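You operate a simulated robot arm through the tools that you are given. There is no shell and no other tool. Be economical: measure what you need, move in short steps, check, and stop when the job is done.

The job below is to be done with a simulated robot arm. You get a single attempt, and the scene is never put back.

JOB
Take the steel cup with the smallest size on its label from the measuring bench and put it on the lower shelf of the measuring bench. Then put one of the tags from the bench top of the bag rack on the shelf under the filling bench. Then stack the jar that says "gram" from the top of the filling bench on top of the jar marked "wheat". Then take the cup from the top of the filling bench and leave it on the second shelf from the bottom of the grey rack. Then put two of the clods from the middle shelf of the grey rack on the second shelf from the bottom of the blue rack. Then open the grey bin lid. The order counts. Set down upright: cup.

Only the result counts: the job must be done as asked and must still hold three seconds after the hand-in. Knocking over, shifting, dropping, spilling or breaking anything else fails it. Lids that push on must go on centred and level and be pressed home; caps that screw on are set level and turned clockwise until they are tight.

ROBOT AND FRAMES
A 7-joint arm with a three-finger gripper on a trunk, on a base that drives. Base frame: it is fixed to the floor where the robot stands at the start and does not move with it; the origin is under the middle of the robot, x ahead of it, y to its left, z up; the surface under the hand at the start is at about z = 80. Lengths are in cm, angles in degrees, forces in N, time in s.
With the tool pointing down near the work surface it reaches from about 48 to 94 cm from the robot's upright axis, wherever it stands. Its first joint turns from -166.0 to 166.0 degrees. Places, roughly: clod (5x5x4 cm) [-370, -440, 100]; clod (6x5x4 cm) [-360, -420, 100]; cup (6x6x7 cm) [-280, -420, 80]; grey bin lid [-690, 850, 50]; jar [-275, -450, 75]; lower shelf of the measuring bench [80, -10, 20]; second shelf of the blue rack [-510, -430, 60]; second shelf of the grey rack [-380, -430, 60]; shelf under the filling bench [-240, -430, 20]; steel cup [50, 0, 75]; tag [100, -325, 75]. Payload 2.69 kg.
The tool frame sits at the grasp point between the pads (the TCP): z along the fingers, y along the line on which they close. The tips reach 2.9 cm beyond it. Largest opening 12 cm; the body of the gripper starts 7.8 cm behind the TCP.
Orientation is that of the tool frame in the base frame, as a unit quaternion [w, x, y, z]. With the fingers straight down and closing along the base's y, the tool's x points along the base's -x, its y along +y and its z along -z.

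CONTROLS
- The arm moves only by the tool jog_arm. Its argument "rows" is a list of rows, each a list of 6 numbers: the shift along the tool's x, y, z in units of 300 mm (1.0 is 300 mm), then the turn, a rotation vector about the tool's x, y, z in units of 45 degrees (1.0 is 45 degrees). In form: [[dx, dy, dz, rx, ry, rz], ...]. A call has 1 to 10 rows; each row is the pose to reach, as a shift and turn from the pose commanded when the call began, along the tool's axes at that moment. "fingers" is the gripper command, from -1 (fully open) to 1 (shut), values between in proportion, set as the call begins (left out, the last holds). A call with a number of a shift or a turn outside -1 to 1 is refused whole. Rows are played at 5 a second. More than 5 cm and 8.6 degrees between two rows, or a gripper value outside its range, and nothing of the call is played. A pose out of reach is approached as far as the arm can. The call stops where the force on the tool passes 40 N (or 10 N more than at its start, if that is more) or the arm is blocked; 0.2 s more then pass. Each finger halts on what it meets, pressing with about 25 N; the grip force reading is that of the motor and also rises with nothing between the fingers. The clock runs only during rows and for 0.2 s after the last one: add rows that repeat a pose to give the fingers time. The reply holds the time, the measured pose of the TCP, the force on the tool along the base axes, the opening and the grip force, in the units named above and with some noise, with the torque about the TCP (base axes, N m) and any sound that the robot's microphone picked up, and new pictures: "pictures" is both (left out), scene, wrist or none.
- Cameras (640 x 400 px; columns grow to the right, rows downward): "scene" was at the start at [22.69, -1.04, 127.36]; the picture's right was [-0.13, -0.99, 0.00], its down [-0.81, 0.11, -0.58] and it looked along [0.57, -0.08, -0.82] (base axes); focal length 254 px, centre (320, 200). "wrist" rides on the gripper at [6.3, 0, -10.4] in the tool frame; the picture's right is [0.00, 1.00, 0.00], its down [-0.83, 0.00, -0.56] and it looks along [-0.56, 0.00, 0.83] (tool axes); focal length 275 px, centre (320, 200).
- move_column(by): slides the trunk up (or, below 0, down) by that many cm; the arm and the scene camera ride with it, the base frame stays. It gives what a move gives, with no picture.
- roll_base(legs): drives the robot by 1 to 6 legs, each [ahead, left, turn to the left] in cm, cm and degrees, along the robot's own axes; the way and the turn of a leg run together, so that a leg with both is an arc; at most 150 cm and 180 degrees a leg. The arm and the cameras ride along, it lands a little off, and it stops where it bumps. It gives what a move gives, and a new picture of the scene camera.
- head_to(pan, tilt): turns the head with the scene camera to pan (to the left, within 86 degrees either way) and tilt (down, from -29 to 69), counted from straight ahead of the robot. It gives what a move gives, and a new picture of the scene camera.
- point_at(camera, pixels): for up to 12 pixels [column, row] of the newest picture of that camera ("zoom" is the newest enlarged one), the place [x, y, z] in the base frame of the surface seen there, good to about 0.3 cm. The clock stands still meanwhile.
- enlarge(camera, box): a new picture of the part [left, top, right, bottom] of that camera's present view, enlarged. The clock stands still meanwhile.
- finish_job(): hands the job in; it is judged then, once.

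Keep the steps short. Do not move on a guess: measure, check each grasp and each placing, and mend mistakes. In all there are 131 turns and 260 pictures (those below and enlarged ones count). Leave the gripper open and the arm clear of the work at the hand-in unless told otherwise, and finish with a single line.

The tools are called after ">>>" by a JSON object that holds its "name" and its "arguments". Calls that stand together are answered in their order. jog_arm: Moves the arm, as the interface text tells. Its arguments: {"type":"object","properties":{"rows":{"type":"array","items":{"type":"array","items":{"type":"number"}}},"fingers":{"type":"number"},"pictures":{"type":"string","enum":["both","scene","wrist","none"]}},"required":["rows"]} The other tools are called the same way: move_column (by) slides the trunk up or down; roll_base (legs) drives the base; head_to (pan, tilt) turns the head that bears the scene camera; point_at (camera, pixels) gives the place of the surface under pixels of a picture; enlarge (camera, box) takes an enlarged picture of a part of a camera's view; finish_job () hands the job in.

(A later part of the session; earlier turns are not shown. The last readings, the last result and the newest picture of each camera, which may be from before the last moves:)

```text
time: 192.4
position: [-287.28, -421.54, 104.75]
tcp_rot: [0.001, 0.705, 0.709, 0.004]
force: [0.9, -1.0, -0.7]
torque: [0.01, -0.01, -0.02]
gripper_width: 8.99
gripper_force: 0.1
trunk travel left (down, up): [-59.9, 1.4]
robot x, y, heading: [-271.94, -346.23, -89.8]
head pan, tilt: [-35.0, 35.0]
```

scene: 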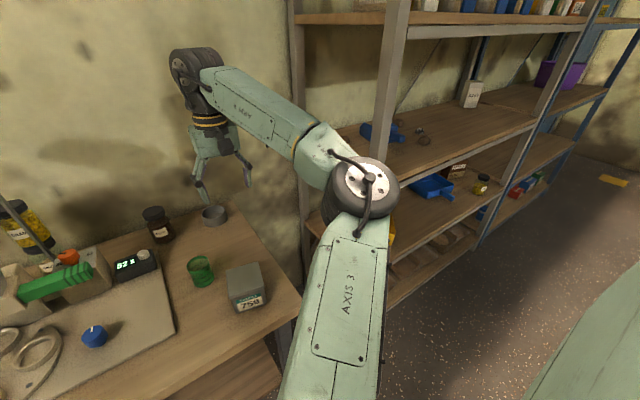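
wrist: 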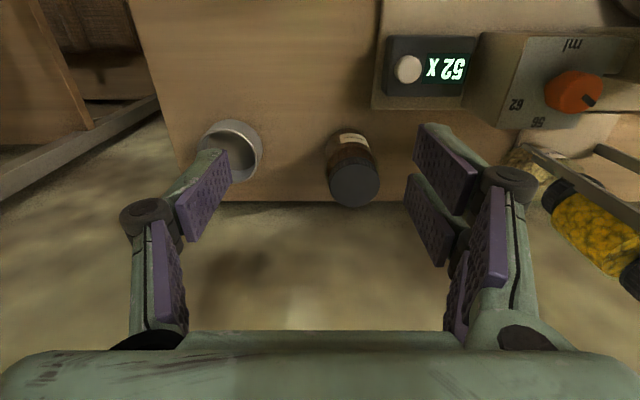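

>>> {"name": "enlarge", "arguments": {"camera": "scene", "box": [170, 220, 290, 320]}}

>>> {"name": "point_at", "arguments": {"camera": "scene", "pixels": [[228, 266], [258, 263], [232, 298], [266, 292], [245, 280], [236, 310], [189, 264], [211, 262], [200, 256], [201, 287]]}}

```text
4.00 times, centred on (230, 270) of scene
```

zoom: 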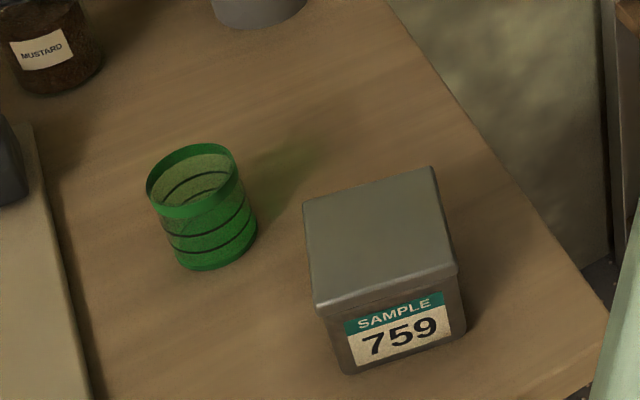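

```text
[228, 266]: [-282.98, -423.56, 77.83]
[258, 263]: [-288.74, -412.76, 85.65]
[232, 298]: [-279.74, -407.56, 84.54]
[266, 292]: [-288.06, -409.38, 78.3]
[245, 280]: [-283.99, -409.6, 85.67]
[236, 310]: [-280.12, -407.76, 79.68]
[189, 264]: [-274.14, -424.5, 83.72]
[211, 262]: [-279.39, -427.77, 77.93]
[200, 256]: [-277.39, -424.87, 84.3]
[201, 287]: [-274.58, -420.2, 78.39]
```

Cup centre [-276.3, -422.5], rim z 84.6; tin spans x -279.7…-288.7, top 85.7. I'll use a 30° forward pitch to stay above the tin. Moving to the pre-grasp.

>>> {"name": "jog_arm", "arguments": {"rows": [[0.03, 0.12, 0.02, 0, -0.13, 0], [0.06, 0.24, 0.08, 0, -0.27, 0], [0.09, 0.367, 0.19, 0, -0.4, 0], [0.104, 0.367, 0.3, 0, -0.53, 0], [0.104, 0.367, 0.41, 0, -0.667, 0], [0.104, 0.367, 0.51, 0, -0.667, 0], [0.104, 0.367, 0.51, 0, -0.667, 0]], "fingers": -0.33}}

```text
refused: row 3 steps farther than a row can; nothing moved
```

>>> {"name": "jog_arm", "arguments": {"rows": [[0.03, 0.12, 0.02, 0, -0.13, 0], [0.06, 0.24, 0.08, 0, -0.27, 0], [0.08, 0.33, 0.16, 0, -0.4, 0], [0.1, 0.367, 0.26, 0, -0.53, 0], [0.104, 0.367, 0.39, 0, -0.667, 0], [0.104, 0.367, 0.51, 0, -0.667, 0], [0.104, 0.367, 0.51, 0, -0.667, 0]], "fingers": -0.33}}

```text
time: 194.0
position: [-276.0, -418.37, 89.33]
tcp_rot: [0.186, 0.682, 0.685, -0.179]
force: [0.0, -0.5, 0.3]
torque: [0.0, 0.0, -0.04]
gripper_width: 7.96
gripper_force: 0.0
trunk travel left (down, up): [-59.9, 1.4]
robot x, y, heading: [-271.64, -346.14, -89.7]
head pan, tilt: [-35.0, 35.0]
```

scene: 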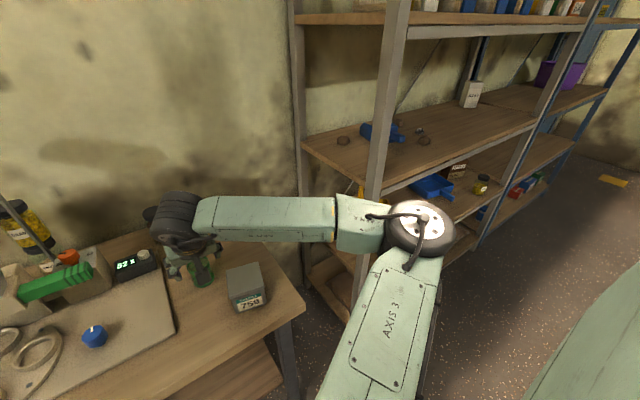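
wrist: 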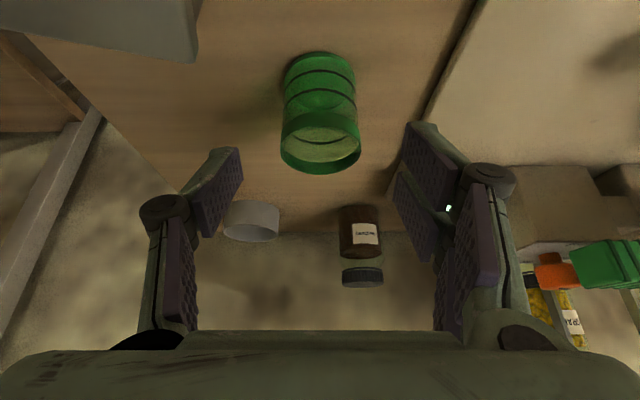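

Cup is centred. Advancing 8 cm, then closing.

>>> {"name": "jog_arm", "arguments": {"rows": [[0, -0.005, 0.09, 0, 0, 0], [0, -0.008, 0.18, 0, 0, 0], [0, -0.008, 0.265, 0, 0, 0], [0, -0.008, 0.265, 0, 0, 0]], "pictures": "wrist"}}

>>> {"name": "jog_arm", "arguments": {"rows": [[0, 0, 0, 0, 0, 0], [0, 0, 0, 0, 0, 0], [0, 0, 0, 0, 0, 0], [0, 0, 0, 0, 0, 0], [0, 0, 0, 0, 0, 0]], "fingers": 1, "pictures": "wrist"}}

```text
time: 195.0
position: [-276.41, -422.45, 82.59]
tcp_rot: [0.185, 0.682, 0.685, -0.18]
force: [-0.1, -1.0, 0.0]
torque: [0.0, -0.01, 0.0]
gripper_width: 7.98
gripper_force: 0.0
trunk travel left (down, up): [-59.9, 1.4]
robot x, y, heading: [-271.5, -345.93, -89.8]
head pan, tilt: [-35.0, 35.0]
```

wrist: 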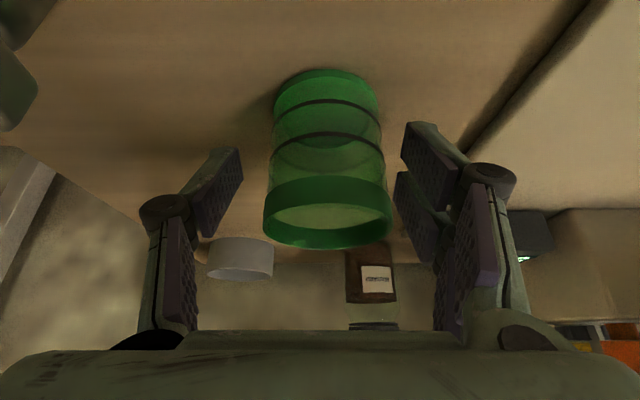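

```text
time: 196.2
position: [-276.43, -422.32, 82.63]
tcp_rot: [0.186, 0.682, 0.685, -0.179]
force: [1.1, -0.2, 0.7]
torque: [0.02, -0.03, -0.06]
gripper_width: 4.74
gripper_force: 25.1
trunk travel left (down, up): [-59.9, 1.4]
robot x, y, heading: [-271.93, -345.77, -89.9]
head pan, tilt: [-35.0, 35.0]
```

wrist: 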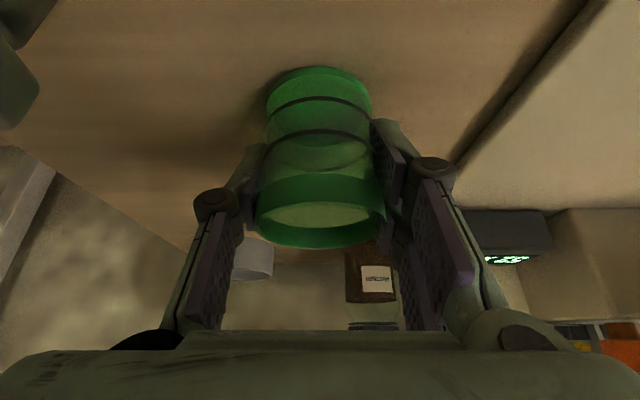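

Cup held (4.7 cm). Lifting 15 cm, backing 42 cm, then strafing right toward the grey rack.

>>> {"name": "jog_arm", "arguments": {"rows": [[-0.04, 0, -0.07, 0, 0, 0], [-0.1, 0, -0.173, 0, 0, 0], [-0.16, 0, -0.277, 0, 0, 0], [-0.22, 0, -0.38, 0, 0, 0], [-0.25, 0, -0.433, 0, 0, 0]], "pictures": "wrist"}}

>>> {"name": "roll_base", "arguments": {"legs": [[-42, 0, 0], [0, -98, 0]]}}

>>> {"name": "head_to", "arguments": {"pan": 0, "tilt": 30}}

```text
time: 197.4
position: [-276.52, -422.55, 97.56]
tcp_rot: [0.186, 0.682, 0.684, -0.179]
force: [0.2, -0.4, -1.0]
torque: [0.01, 0.0, 0.01]
gripper_width: 4.73
gripper_force: 25.1
trunk travel left (down, up): [-59.9, 1.4]
robot x, y, heading: [-271.8, -345.81, -89.3]
head pan, tilt: [-35.0, 35.0]
```

wrist: 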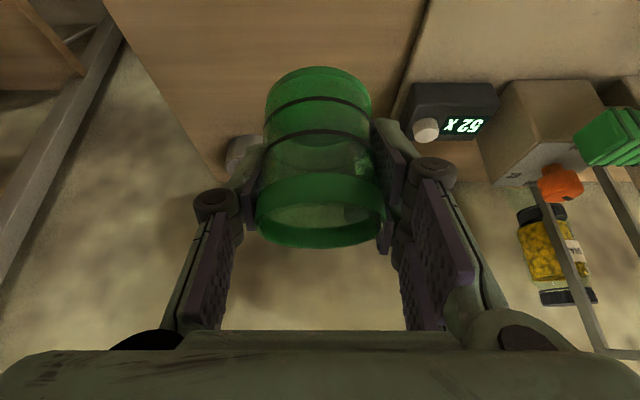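

```text
time: 207.6
position: [-374.66, -380.89, 97.74]
tcp_rot: [0.186, 0.68, 0.686, -0.179]
force: [0.0, -0.4, 0.1]
torque: [0.01, -0.01, -0.01]
gripper_width: 4.73
gripper_force: 24.6
trunk travel left (down, up): [-59.9, 1.4]
robot x, y, heading: [-370.38, -303.89, -89.3]
head pan, tilt: [-35.0, 35.0]
```

scene: 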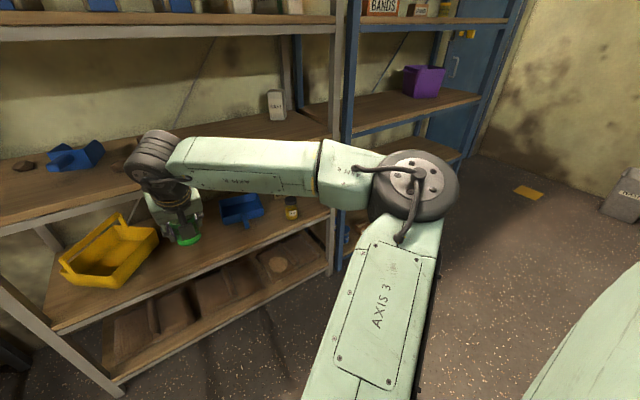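

```text
time: 208.6
position: [-374.79, -380.93, 97.63]
tcp_rot: [0.186, 0.679, 0.687, -0.178]
force: [0.3, 0.6, -0.5]
torque: [0.0, 0.02, -0.01]
gripper_width: 4.71
gripper_force: 24.9
trunk travel left (down, up): [-59.9, 1.4]
robot x, y, heading: [-370.51, -304.42, -89.6]
head pan, tilt: [0.0, 30.0]
```

scene: 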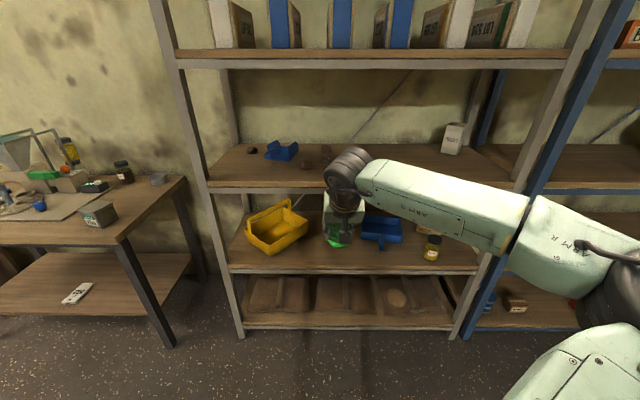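

Grey rack ahead: second shelf holds the yellow bin, blue scoop and a jar. Measuring free spots.

>>> {"name": "point_at", "arguments": {"camera": "scene", "pixels": [[308, 258], [330, 260], [350, 262], [362, 245], [400, 245], [410, 262], [430, 258], [455, 262], [290, 267], [305, 190], [340, 268], [306, 235]]}}

>>> {"name": "enlarge", "arguments": {"camera": "scene", "box": [200, 120, 500, 290]}}

```text
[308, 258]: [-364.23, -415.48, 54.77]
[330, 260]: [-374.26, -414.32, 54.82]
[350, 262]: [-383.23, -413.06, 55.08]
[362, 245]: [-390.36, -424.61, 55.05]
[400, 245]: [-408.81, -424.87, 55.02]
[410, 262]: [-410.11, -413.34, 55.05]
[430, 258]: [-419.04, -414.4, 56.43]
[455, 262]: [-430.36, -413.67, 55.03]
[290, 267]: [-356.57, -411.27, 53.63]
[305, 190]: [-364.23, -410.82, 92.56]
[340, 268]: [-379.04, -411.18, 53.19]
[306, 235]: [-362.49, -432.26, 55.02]
```

```text
2.13 times, centred on (350, 205) of scene
```

zoom: 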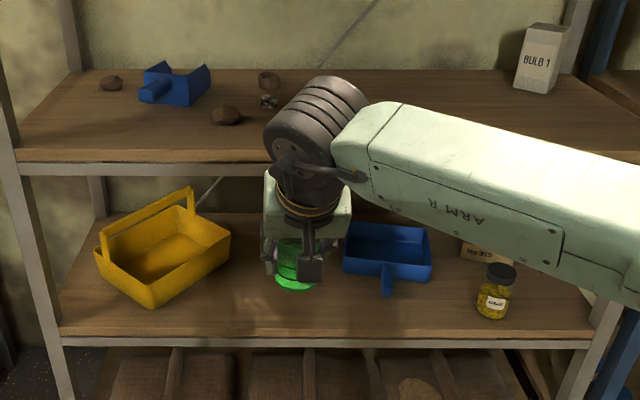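

Spot chosen: [-376, -417.5] on the second shelf (z≈55.05), ~13 cm from both neighbours. Lowering the trunk 34 cm first, in front of the rack.

>>> {"name": "move_column", "arguments": {"by": -34}}

>>> {"name": "head_to", "arguments": {"pan": 0, "tilt": 25}}

```text
time: 211.9
position: [-374.66, -380.84, 63.57]
tcp_rot: [0.186, 0.68, 0.686, -0.178]
force: [-0.1, -0.6, 0.3]
torque: [0.0, 0.01, 0.01]
gripper_width: 4.73
gripper_force: 24.8
trunk travel left (down, up): [-25.9, 35.4]
robot x, y, heading: [-370.19, -304.27, -89.5]
head pan, tilt: [0.0, 30.0]
```

```text
time: 212.6
position: [-374.75, -380.83, 63.64]
tcp_rot: [0.186, 0.68, 0.686, -0.179]
force: [-0.2, 0.1, -0.1]
torque: [0.0, -0.04, 0.01]
gripper_width: 4.71
gripper_force: 24.5
trunk travel left (down, up): [-25.9, 35.4]
robot x, y, heading: [-370.36, -304.21, -89.5]
head pan, tilt: [0.0, 25.0]
```

scene: 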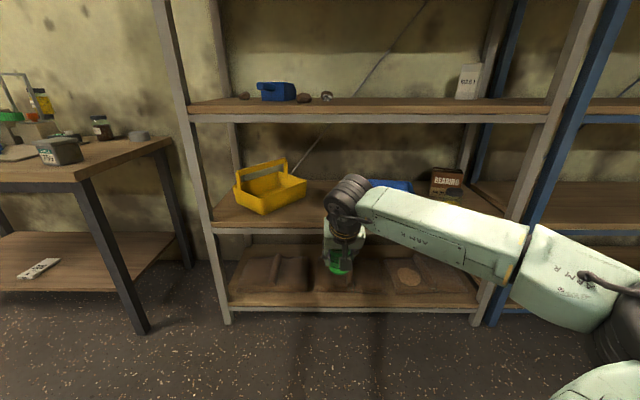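

>>> {"name": "point_at", "arguments": {"camera": "scene", "pixels": [[350, 180], [360, 195], [440, 210], [520, 230], [560, 260], [620, 280], [300, 95], [330, 97], [303, 98], [328, 95], [245, 96], [325, 110]]}}

>>> {"name": "enlarge", "arguments": {"camera": "scene", "box": [220, 60, 400, 160]}}

```text
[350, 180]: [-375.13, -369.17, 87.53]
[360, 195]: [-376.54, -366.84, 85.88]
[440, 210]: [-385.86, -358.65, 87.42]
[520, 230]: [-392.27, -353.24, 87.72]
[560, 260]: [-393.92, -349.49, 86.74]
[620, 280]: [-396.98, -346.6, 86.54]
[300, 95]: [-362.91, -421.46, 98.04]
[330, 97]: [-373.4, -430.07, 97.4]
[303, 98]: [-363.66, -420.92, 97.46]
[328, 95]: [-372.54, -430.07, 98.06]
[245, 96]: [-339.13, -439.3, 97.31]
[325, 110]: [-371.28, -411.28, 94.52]
```

```text
3.56 times, centred on (310, 110) of scene
```

zoom: 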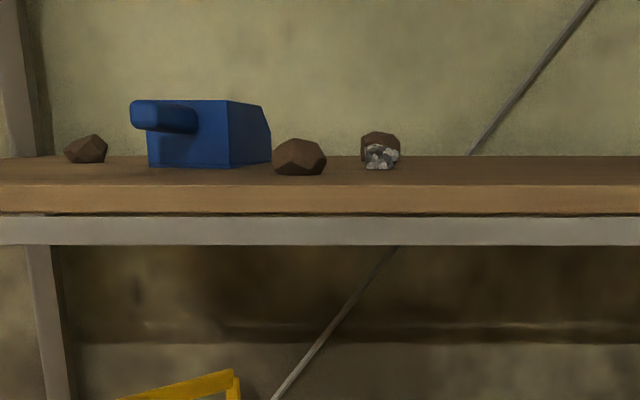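

Wrist top will stay ~4+ cm below the middle shelf. Driving 36 cm ahead to bring the cup over the second shelf.

>>> {"name": "roll_base", "arguments": {"legs": [[36.5, 0, 0]]}}

>>> {"name": "jog_arm", "arguments": {"rows": [[0.02, 0, 0.035, 0, 0, 0], [0.04, 0, 0.07, 0, 0, 0], [0.052, 0, 0.09, 0, 0, 0], [0.052, 0, 0.09, 0, 0, 0]]}}

```text
time: 214.9
position: [-373.77, -417.63, 63.63]
tcp_rot: [0.187, 0.678, 0.689, -0.178]
force: [0.3, -0.1, -0.5]
torque: [-0.01, 0.02, 0.0]
gripper_width: 4.71
gripper_force: 24.8
trunk travel left (down, up): [-25.9, 35.4]
robot x, y, heading: [-369.86, -340.98, -88.9]
head pan, tilt: [0.0, 25.0]
```

scene: 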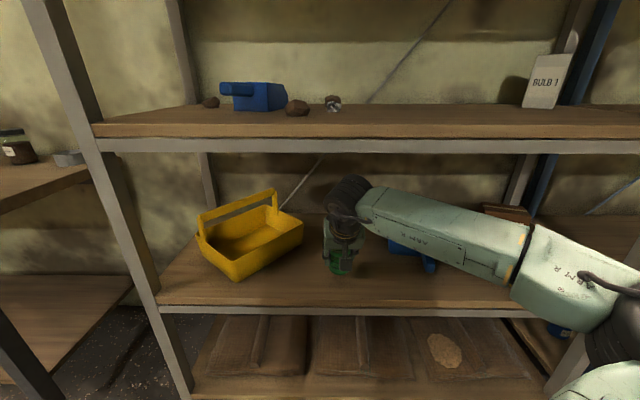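

```text
time: 215.9
position: [-373.68, -417.85, 60.42]
tcp_rot: [0.186, 0.679, 0.688, -0.179]
force: [-0.3, -0.3, 1.3]
torque: [-0.01, -0.03, 0.0]
gripper_width: 4.74
gripper_force: 24.9
trunk travel left (down, up): [-25.9, 35.4]
robot x, y, heading: [-370.21, -341.03, -89.2]
head pan, tilt: [0.0, 25.0]
```

scene: 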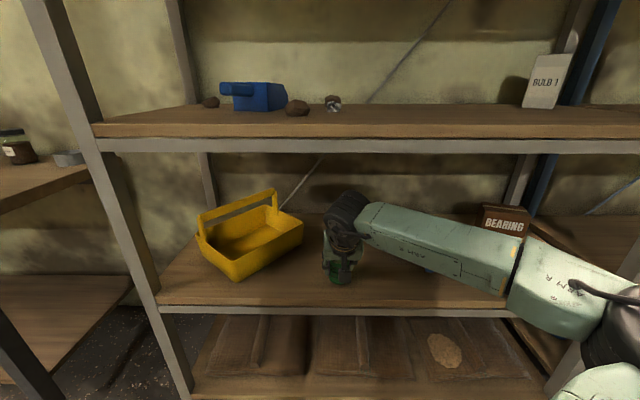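
wrist: 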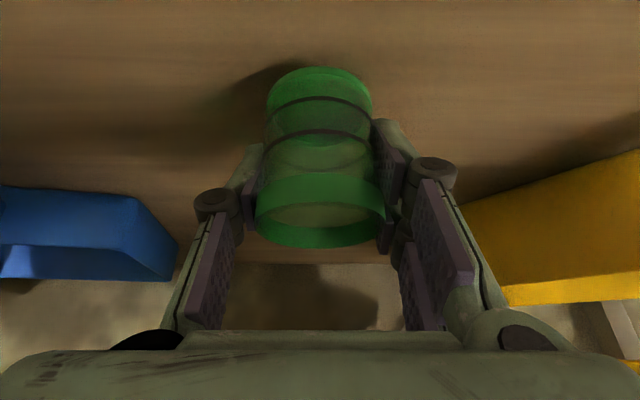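

>>> {"name": "jog_arm", "arguments": {"rows": [[0.003, 0, 0.006, 0, 0, 0], [0.006, 0, 0.011, 0, 0, 0], [0.009, 0, 0.0155, 0, 0, 0], [0.009, 0, 0.0155, 0, 0, 0]], "pictures": "none"}}

```text
time: 216.9
position: [-373.8, -417.7, 59.95]
tcp_rot: [0.186, 0.679, 0.688, -0.178]
force: [0.4, 0.7, -1.2]
torque: [0.03, -0.03, 0.02]
gripper_width: 4.73
gripper_force: 25.4
trunk travel left (down, up): [-25.9, 35.4]
robot x, y, heading: [-370.8, -341.4, -89.1]
head pan, tilt: [0.0, 25.0]
```

>>> {"name": "jog_arm", "arguments": {"rows": [[0.003, 0, 0.005, 0, 0, 0], [0.006, 0, 0.01, 0, 0, 0], [0.006, 0, 0.01, 0, 0, 0]], "pictures": "none"}}

```text
time: 217.7
position: [-373.65, -417.76, 59.56]
tcp_rot: [0.186, 0.678, 0.688, -0.179]
force: [0.8, 0.5, -0.3]
torque: [-0.05, 0.01, 0.0]
gripper_width: 4.71
gripper_force: 25.0
trunk travel left (down, up): [-25.9, 35.4]
robot x, y, heading: [-369.95, -340.92, -89.0]
head pan, tilt: [0.0, 25.0]
```

>>> {"name": "jog_arm", "arguments": {"rows": [[0.002, 0, 0.004, 0, 0, 0], [0.004, 0, 0.007, 0, 0, 0], [0.004, 0, 0.007, 0, 0, 0]], "pictures": "none"}}

```text
time: 218.5
position: [-373.73, -417.76, 59.43]
tcp_rot: [0.188, 0.678, 0.688, -0.18]
force: [0.7, -2.8, 10.2]
torque: [-0.05, -0.09, 0.0]
gripper_width: 4.71
gripper_force: 25.2
trunk travel left (down, up): [-25.9, 35.4]
robot x, y, heading: [-370.07, -340.92, -88.9]
head pan, tilt: [0.0, 25.0]
```

Contact (10 N). Opening, then backing out along the tool axis.

>>> {"name": "jog_arm", "arguments": {"rows": [[0, 0, 0, 0, 0, 0], [0, 0, 0, 0, 0, 0], [0, 0, 0, 0, 0, 0], [0, 0, 0, 0, 0, 0], [0, 0, -0.02, 0, 0, 0], [0, 0, -0.1, 0, 0, 0], [0, 0, -0.2, 0, 0, 0], [0.1, 0, -0.3, 0, 0, 0]], "fingers": -0.33}}

```text
time: 220.3
position: [-374.09, -410.54, 65.72]
tcp_rot: [0.184, 0.679, 0.688, -0.179]
force: [0.5, -0.2, -0.3]
torque: [-0.01, -0.01, 0.03]
gripper_width: 7.97
gripper_force: 0.0
trunk travel left (down, up): [-25.9, 35.4]
robot x, y, heading: [-370.06, -340.94, -89.1]
head pan, tilt: [0.0, 25.0]
```

scene: 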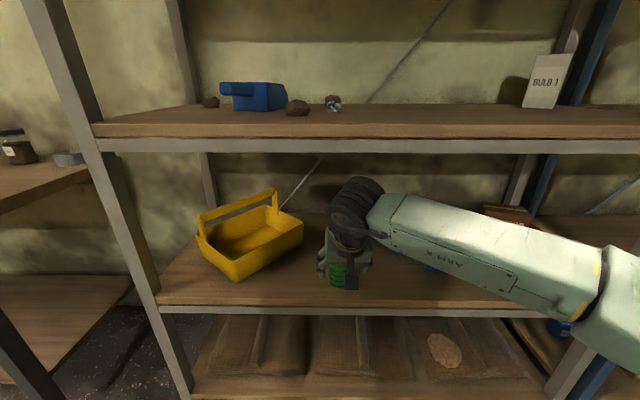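
wrist: 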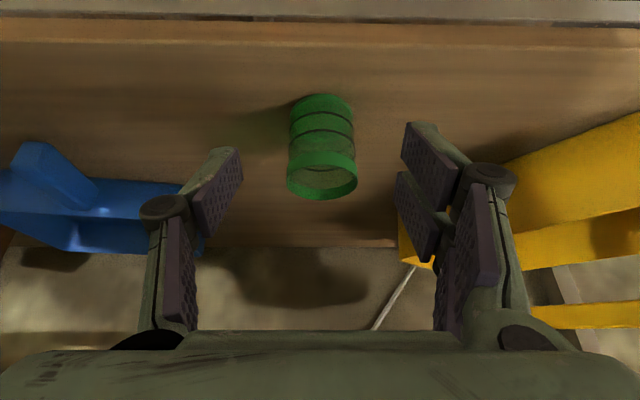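

Cup is upright on the second shelf. Backing off, raising the trunk, and viewing the middle shelf.

>>> {"name": "roll_base", "arguments": {"legs": [[-38, 0, 0]]}}

>>> {"name": "move_column", "arguments": {"by": 35}}

>>> {"name": "head_to", "arguments": {"pan": 10, "tilt": 28}}

>>> {"name": "enlarge", "arguments": {"camera": "scene", "box": [220, 90, 440, 230]}}

```text
time: 222.7
position: [-374.84, -372.84, 65.83]
tcp_rot: [0.186, 0.68, 0.687, -0.178]
force: [0.2, -0.2, 0.5]
torque: [0.0, -0.01, 0.0]
gripper_width: 7.95
gripper_force: 0.0
trunk travel left (down, up): [-25.9, 35.4]
robot x, y, heading: [-370.84, -303.13, -89.3]
head pan, tilt: [0.0, 25.0]
```

scene: 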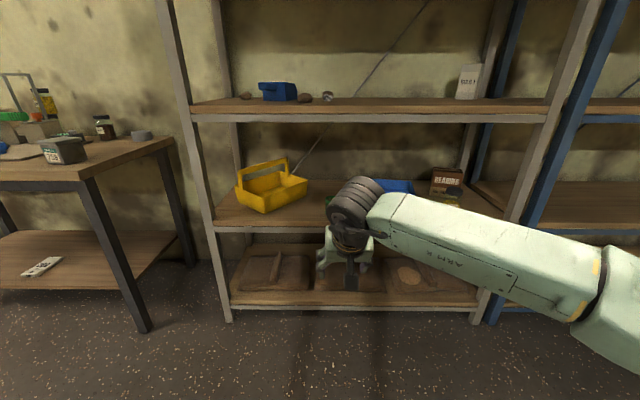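

```text
time: 226.1
position: [-374.87, -372.89, 100.69]
tcp_rot: [0.186, 0.679, 0.688, -0.178]
force: [0.7, 0.0, -0.2]
torque: [0.04, -0.03, 0.02]
gripper_width: 7.98
gripper_force: 0.1
trunk travel left (down, up): [-60.9, 0.4]
robot x, y, heading: [-370.8, -302.9, -89.2]
head pan, tilt: [0.0, 25.0]
```

```text
time: 226.8
position: [-374.83, -372.85, 100.69]
tcp_rot: [0.186, 0.68, 0.687, -0.178]
force: [0.4, 0.4, -0.4]
torque: [0.01, 0.0, -0.02]
gripper_width: 7.98
gripper_force: 0.0
trunk travel left (down, up): [-60.9, 0.4]
robot x, y, heading: [-370.57, -303.19, -89.4]
head pan, tilt: [10.0, 28.0]
```

scene: 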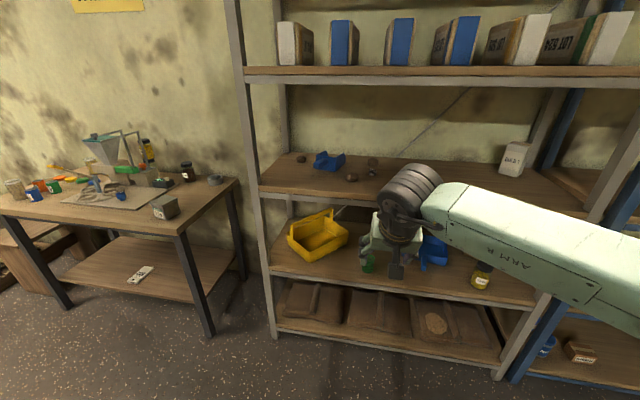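

```text
2.86 times, centred on (330, 160) of scene
```

zoom: 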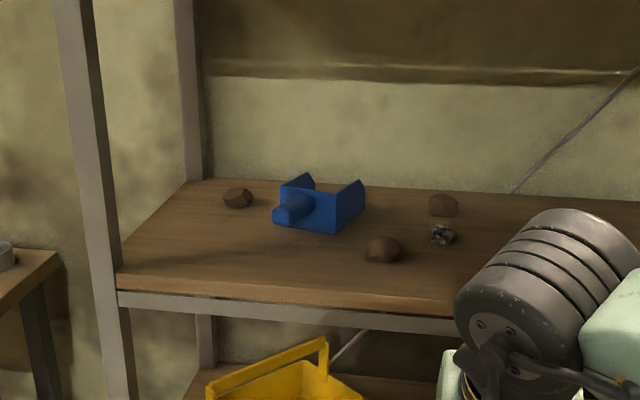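

Three brown clods at zoom (382,248), (237,198), (443,205); the dark rock at (442,235) is different. Measuring them.

>>> {"name": "point_at", "arguments": {"camera": "zoom", "pixels": [[382, 240], [366, 250], [400, 250], [384, 262], [443, 197], [430, 205], [457, 205], [443, 214], [442, 236], [237, 192], [440, 228], [300, 80]]}}

>>> {"name": "enlarge", "arguments": {"camera": "scene", "box": [340, 145, 400, 195]}}

```text
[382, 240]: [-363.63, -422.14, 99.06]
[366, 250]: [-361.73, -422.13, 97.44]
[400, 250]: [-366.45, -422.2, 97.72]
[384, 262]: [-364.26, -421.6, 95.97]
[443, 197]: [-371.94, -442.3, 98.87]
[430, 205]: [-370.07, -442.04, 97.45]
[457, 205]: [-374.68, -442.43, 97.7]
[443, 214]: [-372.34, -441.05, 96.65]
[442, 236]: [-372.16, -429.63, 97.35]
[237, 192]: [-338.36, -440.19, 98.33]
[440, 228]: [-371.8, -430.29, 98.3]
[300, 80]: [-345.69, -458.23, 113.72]
```

```text
8.00 times, centred on (370, 170) of scene
```

zoom: 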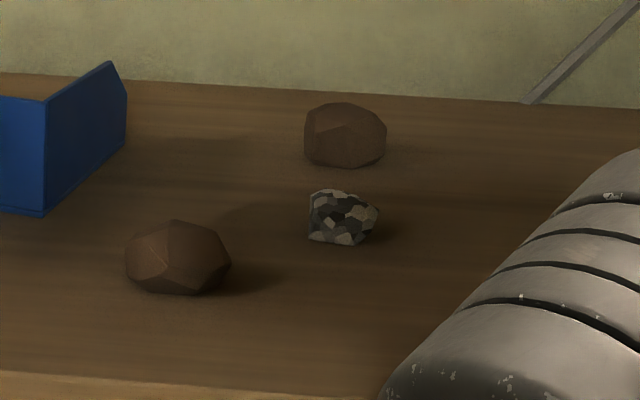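

Clod A ≈ [-364, -423.5], clod C ≈ [-372.3, -443.5], shelf z≈95.9. First clod A: pitching to 45°, raising, and shifting left, then driving in.

>>> {"name": "jog_arm", "arguments": {"rows": [[-0.04, 0.09, -0.07, 0, -0.08, 0], [-0.08, 0.18, -0.14, 0, -0.17, 0], [-0.12, 0.27, -0.21, 0, -0.25, 0], [-0.167, 0.35, -0.289, 0, -0.333, 0], [-0.167, 0.35, -0.289, 0, -0.333, 0]], "pictures": "none", "fingers": -0.33}}

>>> {"name": "roll_base", "arguments": {"legs": [[40, 0, -0.6]]}}

>>> {"name": "jog_arm", "arguments": {"rows": [[0, 0, 0, 0, 0, 0]], "pictures": "wrist"}}

```text
time: 228.1
position: [-364.37, -372.82, 110.75]
tcp_rot: [0.274, 0.65, 0.657, -0.266]
force: [-0.5, 0.8, 0.5]
torque: [-0.01, -0.01, -0.02]
gripper_width: 7.97
gripper_force: 0.0
trunk travel left (down, up): [-60.9, 0.4]
robot x, y, heading: [-370.71, -303.16, -89.5]
head pan, tilt: [10.0, 28.0]
```

```text
time: 230.6
position: [-364.25, -413.13, 110.74]
tcp_rot: [0.274, 0.65, 0.657, -0.265]
force: [0.5, -0.4, -0.2]
torque: [-0.02, -0.02, 0.02]
gripper_width: 7.96
gripper_force: 0.1
trunk travel left (down, up): [-60.9, 0.4]
robot x, y, heading: [-369.91, -343.54, -89.4]
head pan, tilt: [10.0, 28.0]
```

scene: 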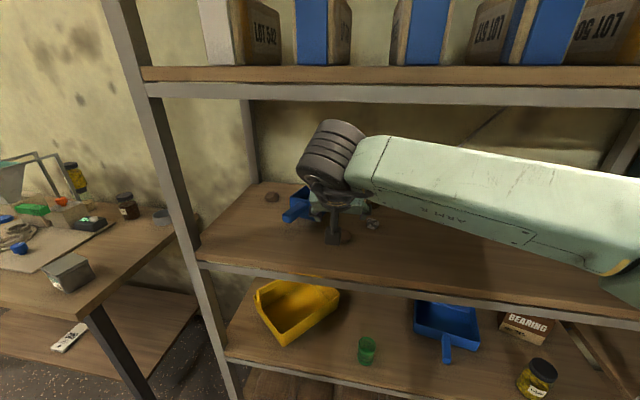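

```text
time: 231.0
position: [-364.26, -413.09, 110.69]
tcp_rot: [0.274, 0.651, 0.656, -0.266]
force: [0.0, -0.3, 0.4]
torque: [0.0, 0.01, 0.02]
gripper_width: 7.99
gripper_force: 0.0
trunk travel left (down, up): [-60.9, 0.4]
robot x, y, heading: [-370.28, -343.8, -89.4]
head pan, tilt: [10.0, 28.0]
```

wrist: 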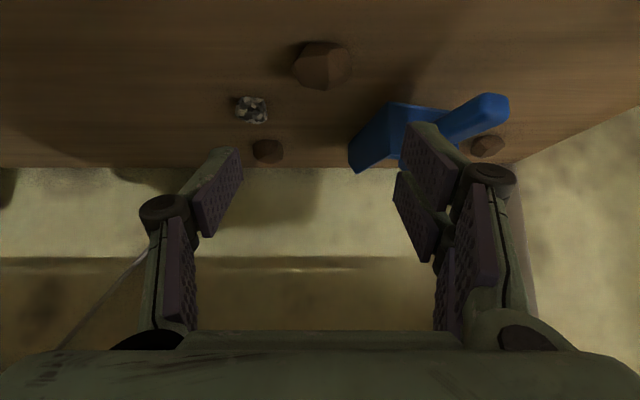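

Clod A is centred at (321,65). Measuring it and the blue scoop's near edge.

>>> {"name": "point_at", "arguments": {"camera": "wrist", "pixels": [[321, 45], [321, 65], [321, 85], [295, 65], [349, 62], [352, 165], [480, 110], [268, 145], [268, 155], [252, 145], [283, 148], [268, 138]]}}

```text
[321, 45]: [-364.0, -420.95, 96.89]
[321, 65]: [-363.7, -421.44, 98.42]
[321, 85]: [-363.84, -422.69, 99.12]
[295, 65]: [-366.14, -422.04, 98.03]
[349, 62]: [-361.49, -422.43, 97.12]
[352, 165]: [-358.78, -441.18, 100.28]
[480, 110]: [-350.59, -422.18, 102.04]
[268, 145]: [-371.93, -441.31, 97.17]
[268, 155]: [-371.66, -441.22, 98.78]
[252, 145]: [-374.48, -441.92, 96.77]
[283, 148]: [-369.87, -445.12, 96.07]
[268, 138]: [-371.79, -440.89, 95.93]
```

>>> {"name": "jog_arm", "arguments": {"rows": [[0.017, 0.003, 0.122, 0, 0, 0], [0.034, 0.006, 0.244, 0, 0, 0], [0.051, 0.009, 0.366, 0, 0, 0], [0.066, 0.012, 0.484, 0, 0, 0], [0.066, 0.012, 0.484, 0, 0, 0]], "pictures": "wrist"}}

>>> {"name": "jog_arm", "arguments": {"rows": [[0, 0, 0, 0, 0, 0], [0, 0, 0, 0, 0, 0], [0, 0, 0, 0, 0, 0], [0, 0, 0, 0, 0, 0], [0, 0, 0, 0, 0, 0]], "fingers": 1, "pictures": "wrist"}}

```text
time: 232.2
position: [-363.47, -421.89, 99.02]
tcp_rot: [0.274, 0.651, 0.655, -0.267]
force: [1.1, 1.4, 9.7]
torque: [0.05, -0.48, 0.03]
gripper_width: 8.37
gripper_force: 2.1
trunk travel left (down, up): [-60.9, 0.4]
robot x, y, heading: [-370.0, -343.56, -89.3]
head pan, tilt: [10.0, 28.0]
```

wrist: 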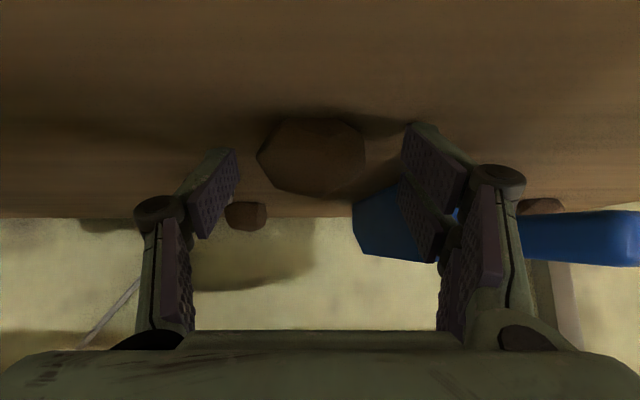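

```text
time: 233.4
position: [-363.52, -421.91, 99.46]
tcp_rot: [0.278, 0.649, 0.656, -0.268]
force: [11.1, -2.5, 30.4]
torque: [-0.27, -1.02, 0.06]
gripper_width: 5.33
gripper_force: 25.6
trunk travel left (down, up): [-60.9, 0.4]
robot x, y, heading: [-370.16, -343.3, -89.8]
head pan, tilt: [10.0, 28.0]
```

wrist: 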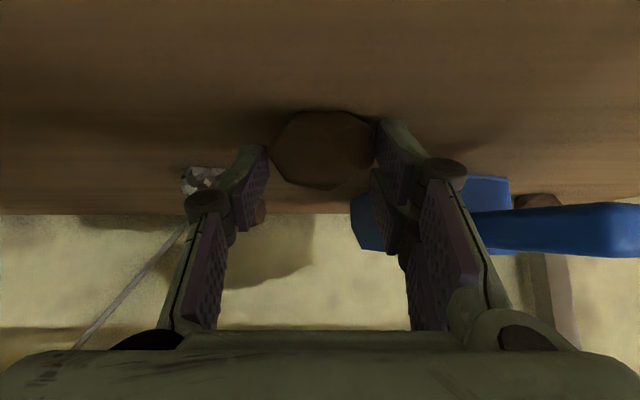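

Clod A gripped (5.3 cm). Tips press the shelf, so lifting straight up 8 cm.

>>> {"name": "jog_arm", "arguments": {"rows": [[-0.03, 0, -0.03, 0, 0, 0], [-0.08, 0, -0.08, 0, 0, 0], [-0.14, 0, -0.14, 0, 0, 0], [-0.19, 0, -0.19, 0, 0, 0], [-0.19, 0, -0.19, 0, 0, 0]]}}

```text
time: 234.6
position: [-363.93, -421.88, 107.05]
tcp_rot: [0.273, 0.651, 0.657, -0.266]
force: [0.1, 0.6, -1.4]
torque: [-0.02, 0.0, 0.02]
gripper_width: 5.29
gripper_force: 25.3
trunk travel left (down, up): [-60.9, 0.4]
robot x, y, heading: [-370.11, -343.76, -89.7]
head pan, tilt: [10.0, 28.0]
```

scene: 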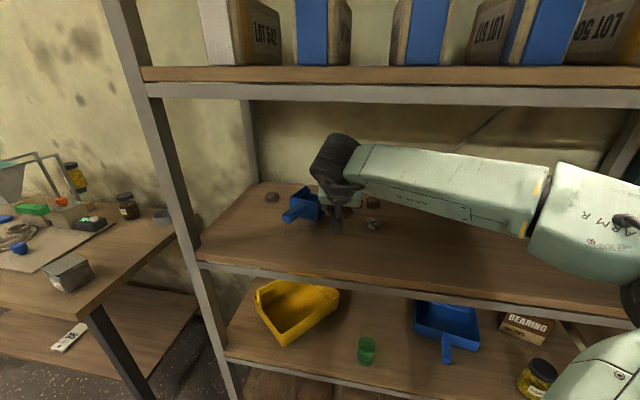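
wrist: 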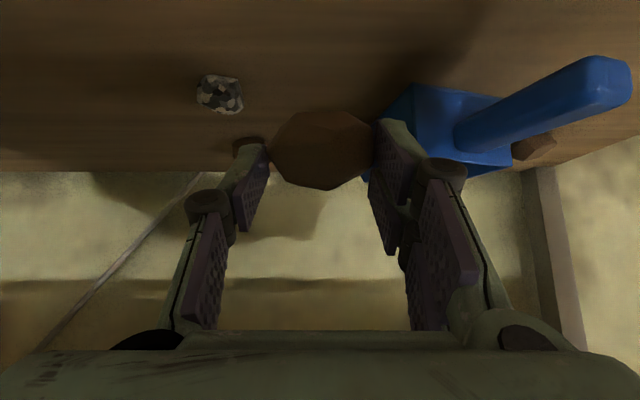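

Clod A is held. Backing off, strafing right to the blue rack, lowering the trunk and surveying its second shelf.

>>> {"name": "roll_base", "arguments": {"legs": [[-42, 0, 0], [0, -70, 0], [0, -66, 0]]}}

>>> {"name": "move_column", "arguments": {"by": -40}}

>>> {"name": "head_to", "arguments": {"pan": 0, "tilt": 25}}

>>> {"name": "point_at", "arguments": {"camera": "scene", "pixels": [[240, 200], [270, 200], [300, 200], [240, 212], [270, 212], [300, 212], [320, 215], [300, 225], [450, 200], [300, 100], [300, 108], [300, 185]]}}

>>> {"name": "enlarge", "arguments": {"camera": "scene", "box": [180, 80, 480, 300]}}

```text
time: 247.9
position: [-502.94, -378.55, 107.15]
tcp_rot: [0.27, 0.658, 0.649, -0.27]
force: [-0.1, 0.4, -0.5]
torque: [0.02, 0.03, -0.01]
gripper_width: 5.31
gripper_force: 25.4
trunk travel left (down, up): [-60.9, 0.4]
robot x, y, heading: [-507.9, -299.98, -90.5]
head pan, tilt: [10.0, 28.0]
```

scene: 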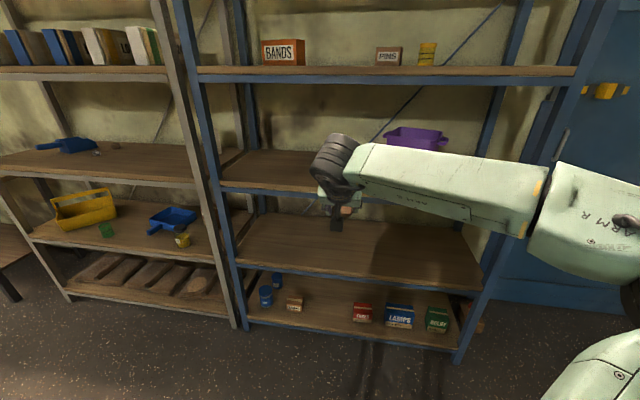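

```text
time: 251.8
position: [-502.95, -378.51, 67.0]
tcp_rot: [0.272, 0.657, 0.649, -0.27]
force: [0.1, -0.6, 0.1]
torque: [-0.01, 0.01, -0.01]
gripper_width: 5.31
gripper_force: 24.8
trunk travel left (down, up): [-20.9, 40.4]
robot x, y, heading: [-507.99, -300.1, -90.6]
head pan, tilt: [10.0, 28.0]
```

```text
time: 252.5
position: [-502.9, -378.64, 67.05]
tcp_rot: [0.272, 0.657, 0.649, -0.269]
force: [0.3, 0.2, -0.8]
torque: [0.03, 0.01, -0.04]
gripper_width: 5.3
gripper_force: 25.5
trunk travel left (down, up): [-20.9, 40.4]
robot x, y, heading: [-508.22, -300.22, -90.5]
head pan, tilt: [0.0, 25.0]
```

scene: 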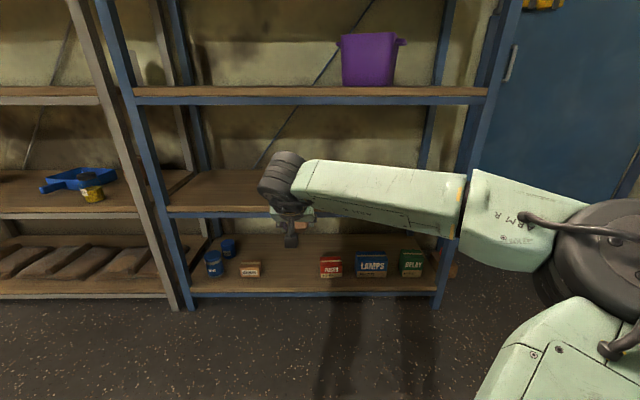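

```text
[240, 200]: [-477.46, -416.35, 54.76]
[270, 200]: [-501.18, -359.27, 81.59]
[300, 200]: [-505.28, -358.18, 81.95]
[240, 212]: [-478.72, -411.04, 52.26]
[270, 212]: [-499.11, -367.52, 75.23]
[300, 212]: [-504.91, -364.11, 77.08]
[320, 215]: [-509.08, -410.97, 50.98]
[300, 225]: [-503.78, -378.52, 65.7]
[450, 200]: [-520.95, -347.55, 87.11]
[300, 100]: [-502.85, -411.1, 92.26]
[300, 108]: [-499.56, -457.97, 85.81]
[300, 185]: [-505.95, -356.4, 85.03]
```

```text
1.82 times, centred on (330, 190) of scene
```

zoom: 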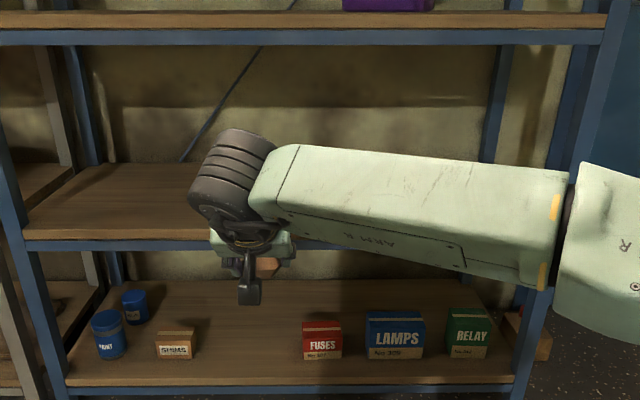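

Second shelf of the blue rack: z≈54.8, empty, front y≈-411. Lowering a bit, driving in, setting the clod down, opening and retreating.

>>> {"name": "move_column", "arguments": {"by": -5}}

>>> {"name": "roll_base", "arguments": {"legs": [[42, 0, 0.5]]}}

>>> {"name": "jog_arm", "arguments": {"rows": [[0.03, 0, 0.03, 0, 0, 0], [0.06, 0, 0.06, 0, 0, 0], [0.08, 0, 0.08, 0, 0, 0], [0.08, 0, 0.08, 0, 0, 0]], "pictures": "wrist"}}

>>> {"name": "jog_arm", "arguments": {"rows": [[0, 0, 0, 0, 0, 0], [0, 0, 0, 0, 0, 0], [0, 0, 0, 0, 0, 0], [0, 0, 0, 0, 0, 0], [0, 0, -0.05, 0, 0, 0], [0, 0, -0.15, 0, 0, 0], [0, 0, -0.3, 0, 0, 0]], "fingers": -0.33}}

```text
time: 253.4
position: [-502.95, -378.57, 62.14]
tcp_rot: [0.272, 0.657, 0.65, -0.269]
force: [-0.2, 0.3, -0.2]
torque: [-0.01, 0.01, 0.01]
gripper_width: 5.33
gripper_force: 25.2
trunk travel left (down, up): [-15.9, 45.4]
robot x, y, heading: [-507.9, -300.47, -90.4]
head pan, tilt: [0.0, 25.0]
```

```text
time: 256.0
position: [-502.14, -420.66, 62.06]
tcp_rot: [0.273, 0.653, 0.654, -0.266]
force: [0.0, 0.8, -0.8]
torque: [0.0, 0.0, 0.0]
gripper_width: 5.31
gripper_force: 25.0
trunk travel left (down, up): [-15.9, 45.4]
robot x, y, heading: [-508.34, -342.09, -89.8]
head pan, tilt: [0.0, 25.0]
```

scene: 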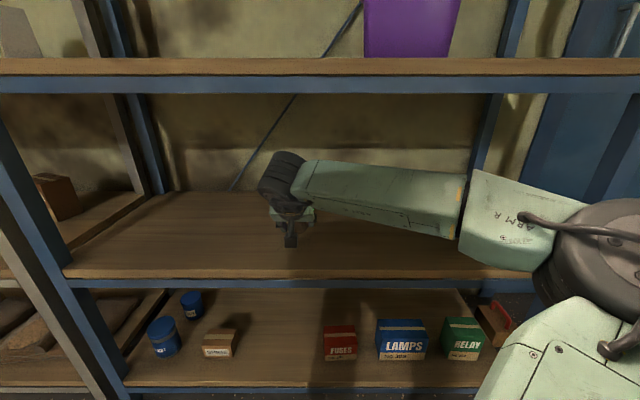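

```text
time: 257.0
position: [-502.11, -420.49, 58.63]
tcp_rot: [0.272, 0.654, 0.653, -0.268]
force: [0.8, 0.5, -1.3]
torque: [0.03, 0.0, 0.0]
gripper_width: 5.33
gripper_force: 24.9
trunk travel left (down, up): [-15.9, 45.4]
robot x, y, heading: [-507.82, -342.15, -89.9]
head pan, tilt: [0.0, 25.0]
```

wrist: 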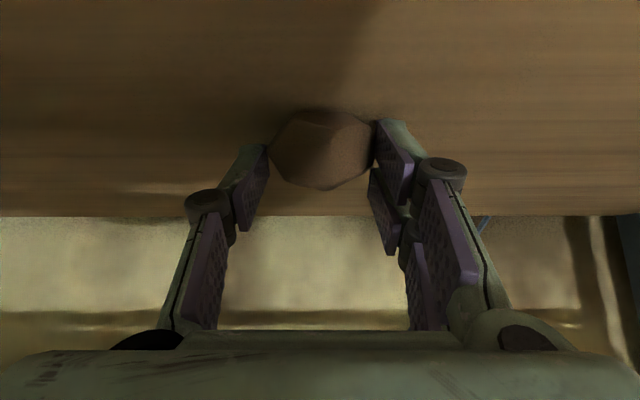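

```text
time: 258.6
position: [-502.22, -414.35, 65.2]
tcp_rot: [0.272, 0.653, 0.654, -0.268]
force: [-0.3, -0.6, 0.1]
torque: [-0.01, -0.02, 0.0]
gripper_width: 8.02
gripper_force: 0.0
trunk travel left (down, up): [-15.9, 45.4]
robot x, y, heading: [-507.59, -342.13, -90.0]
head pan, tilt: [0.0, 25.0]
```

scene: 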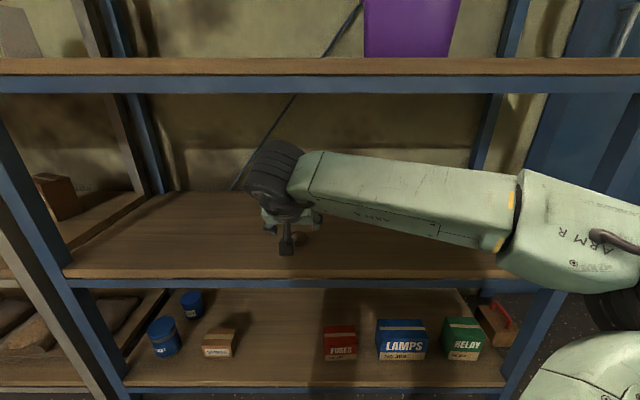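
wrist: 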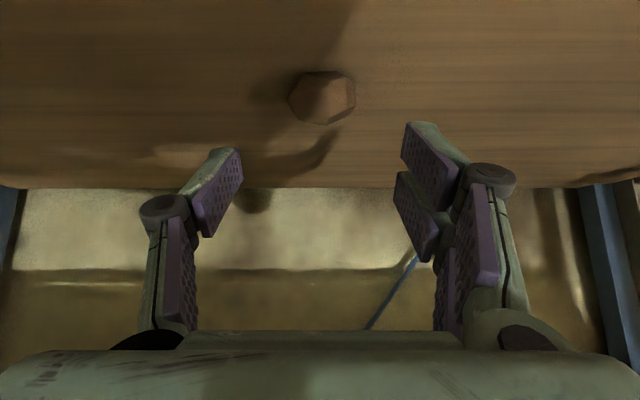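

Clod A rests on the blue rack's second shelf. Now returning for clod C: back off, raise, strafe left, reduce pitch to 35°, and drive in above the dark rock.

>>> {"name": "roll_base", "arguments": {"legs": [[-44, 0, 0]]}}

>>> {"name": "move_column", "arguments": {"by": 40}}

>>> {"name": "move_column", "arguments": {"by": 5}}

>>> {"name": "roll_base", "arguments": {"legs": [[0, 65, 0], [0, 65, 0]]}}

>>> {"name": "jog_arm", "arguments": {"rows": [[0.04, 0, 0.04, 0, 0.07, 0], [0.09, 0, 0.09, 0, 0.15, 0], [0.134, 0, 0.134, 0, 0.222, 0], [0.134, 0, 0.134, 0, 0.222, 0]]}}

```text
time: 261.3
position: [-502.26, -369.69, 65.06]
tcp_rot: [0.274, 0.653, 0.654, -0.267]
force: [0.5, 0.0, -0.3]
torque: [0.03, 0.0, -0.03]
gripper_width: 7.97
gripper_force: 0.1
trunk travel left (down, up): [-15.9, 45.4]
robot x, y, heading: [-508.16, -297.76, -89.6]
head pan, tilt: [0.0, 25.0]
```

scene: 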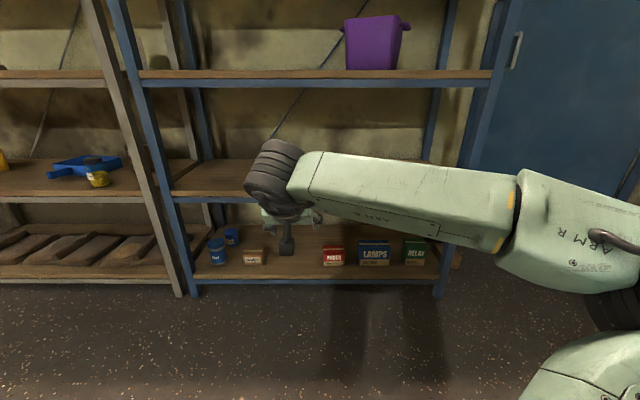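

```text
time: 265.1
position: [-502.21, -369.63, 104.98]
tcp_rot: [0.273, 0.653, 0.654, -0.267]
force: [-0.2, -0.1, 0.3]
torque: [0.03, -0.01, 0.01]
gripper_width: 7.97
gripper_force: 0.1
trunk travel left (down, up): [-55.9, 5.4]
robot x, y, heading: [-508.11, -297.21, -89.7]
head pan, tilt: [0.0, 25.0]
```

```text
time: 266.1
position: [-502.15, -369.68, 109.94]
tcp_rot: [0.273, 0.653, 0.654, -0.268]
force: [0.4, 0.4, 0.0]
torque: [0.01, 0.02, 0.01]
gripper_width: 7.98
gripper_force: 0.0
trunk travel left (down, up): [-60.9, 0.4]
robot x, y, heading: [-508.02, -297.59, -89.8]
head pan, tilt: [0.0, 25.0]
```

```text
time: 276.6
position: [-372.64, -369.74, 110.19]
tcp_rot: [0.274, 0.653, 0.654, -0.267]
force: [-0.6, -0.6, 0.4]
torque: [-0.01, 0.01, -0.02]
gripper_width: 7.99
gripper_force: 0.1
trunk travel left (down, up): [-60.9, 0.4]
robot x, y, heading: [-378.37, -297.87, -90.0]
head pan, tilt: [0.0, 25.0]
```

scene: 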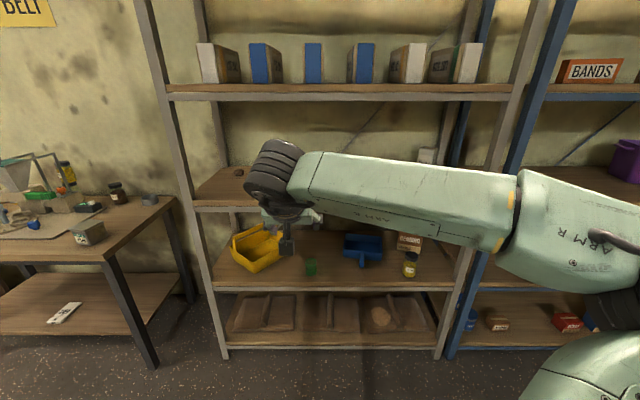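

```text
time: 277.6
position: [-372.5, -369.85, 104.48]
tcp_rot: [0.214, 0.674, 0.676, -0.209]
force: [-0.2, -0.4, -0.6]
torque: [-0.01, 0.01, 0.02]
gripper_width: 7.98
gripper_force: 0.1
trunk travel left (down, up): [-60.9, 0.4]
robot x, y, heading: [-378.46, -297.52, -89.5]
head pan, tilt: [0.0, 25.0]
```

scene: 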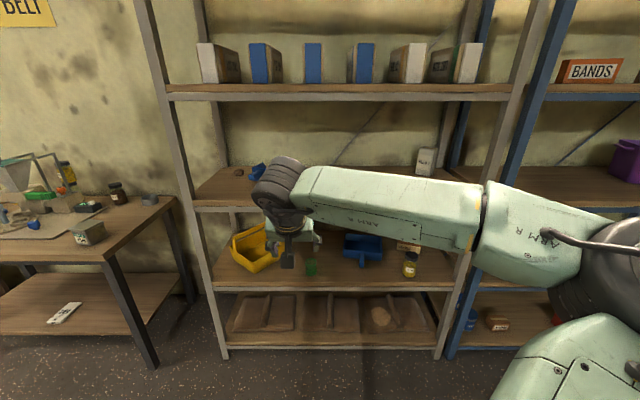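
wrist: 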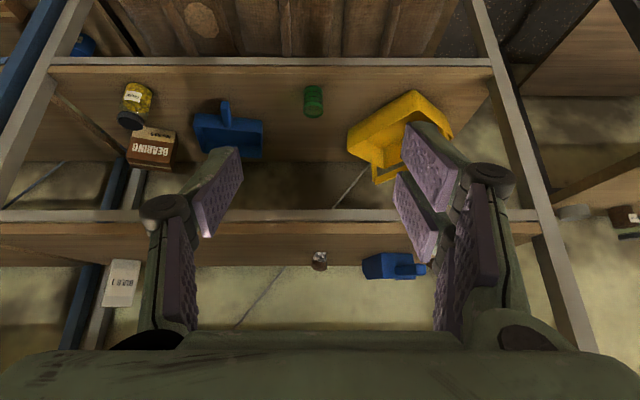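

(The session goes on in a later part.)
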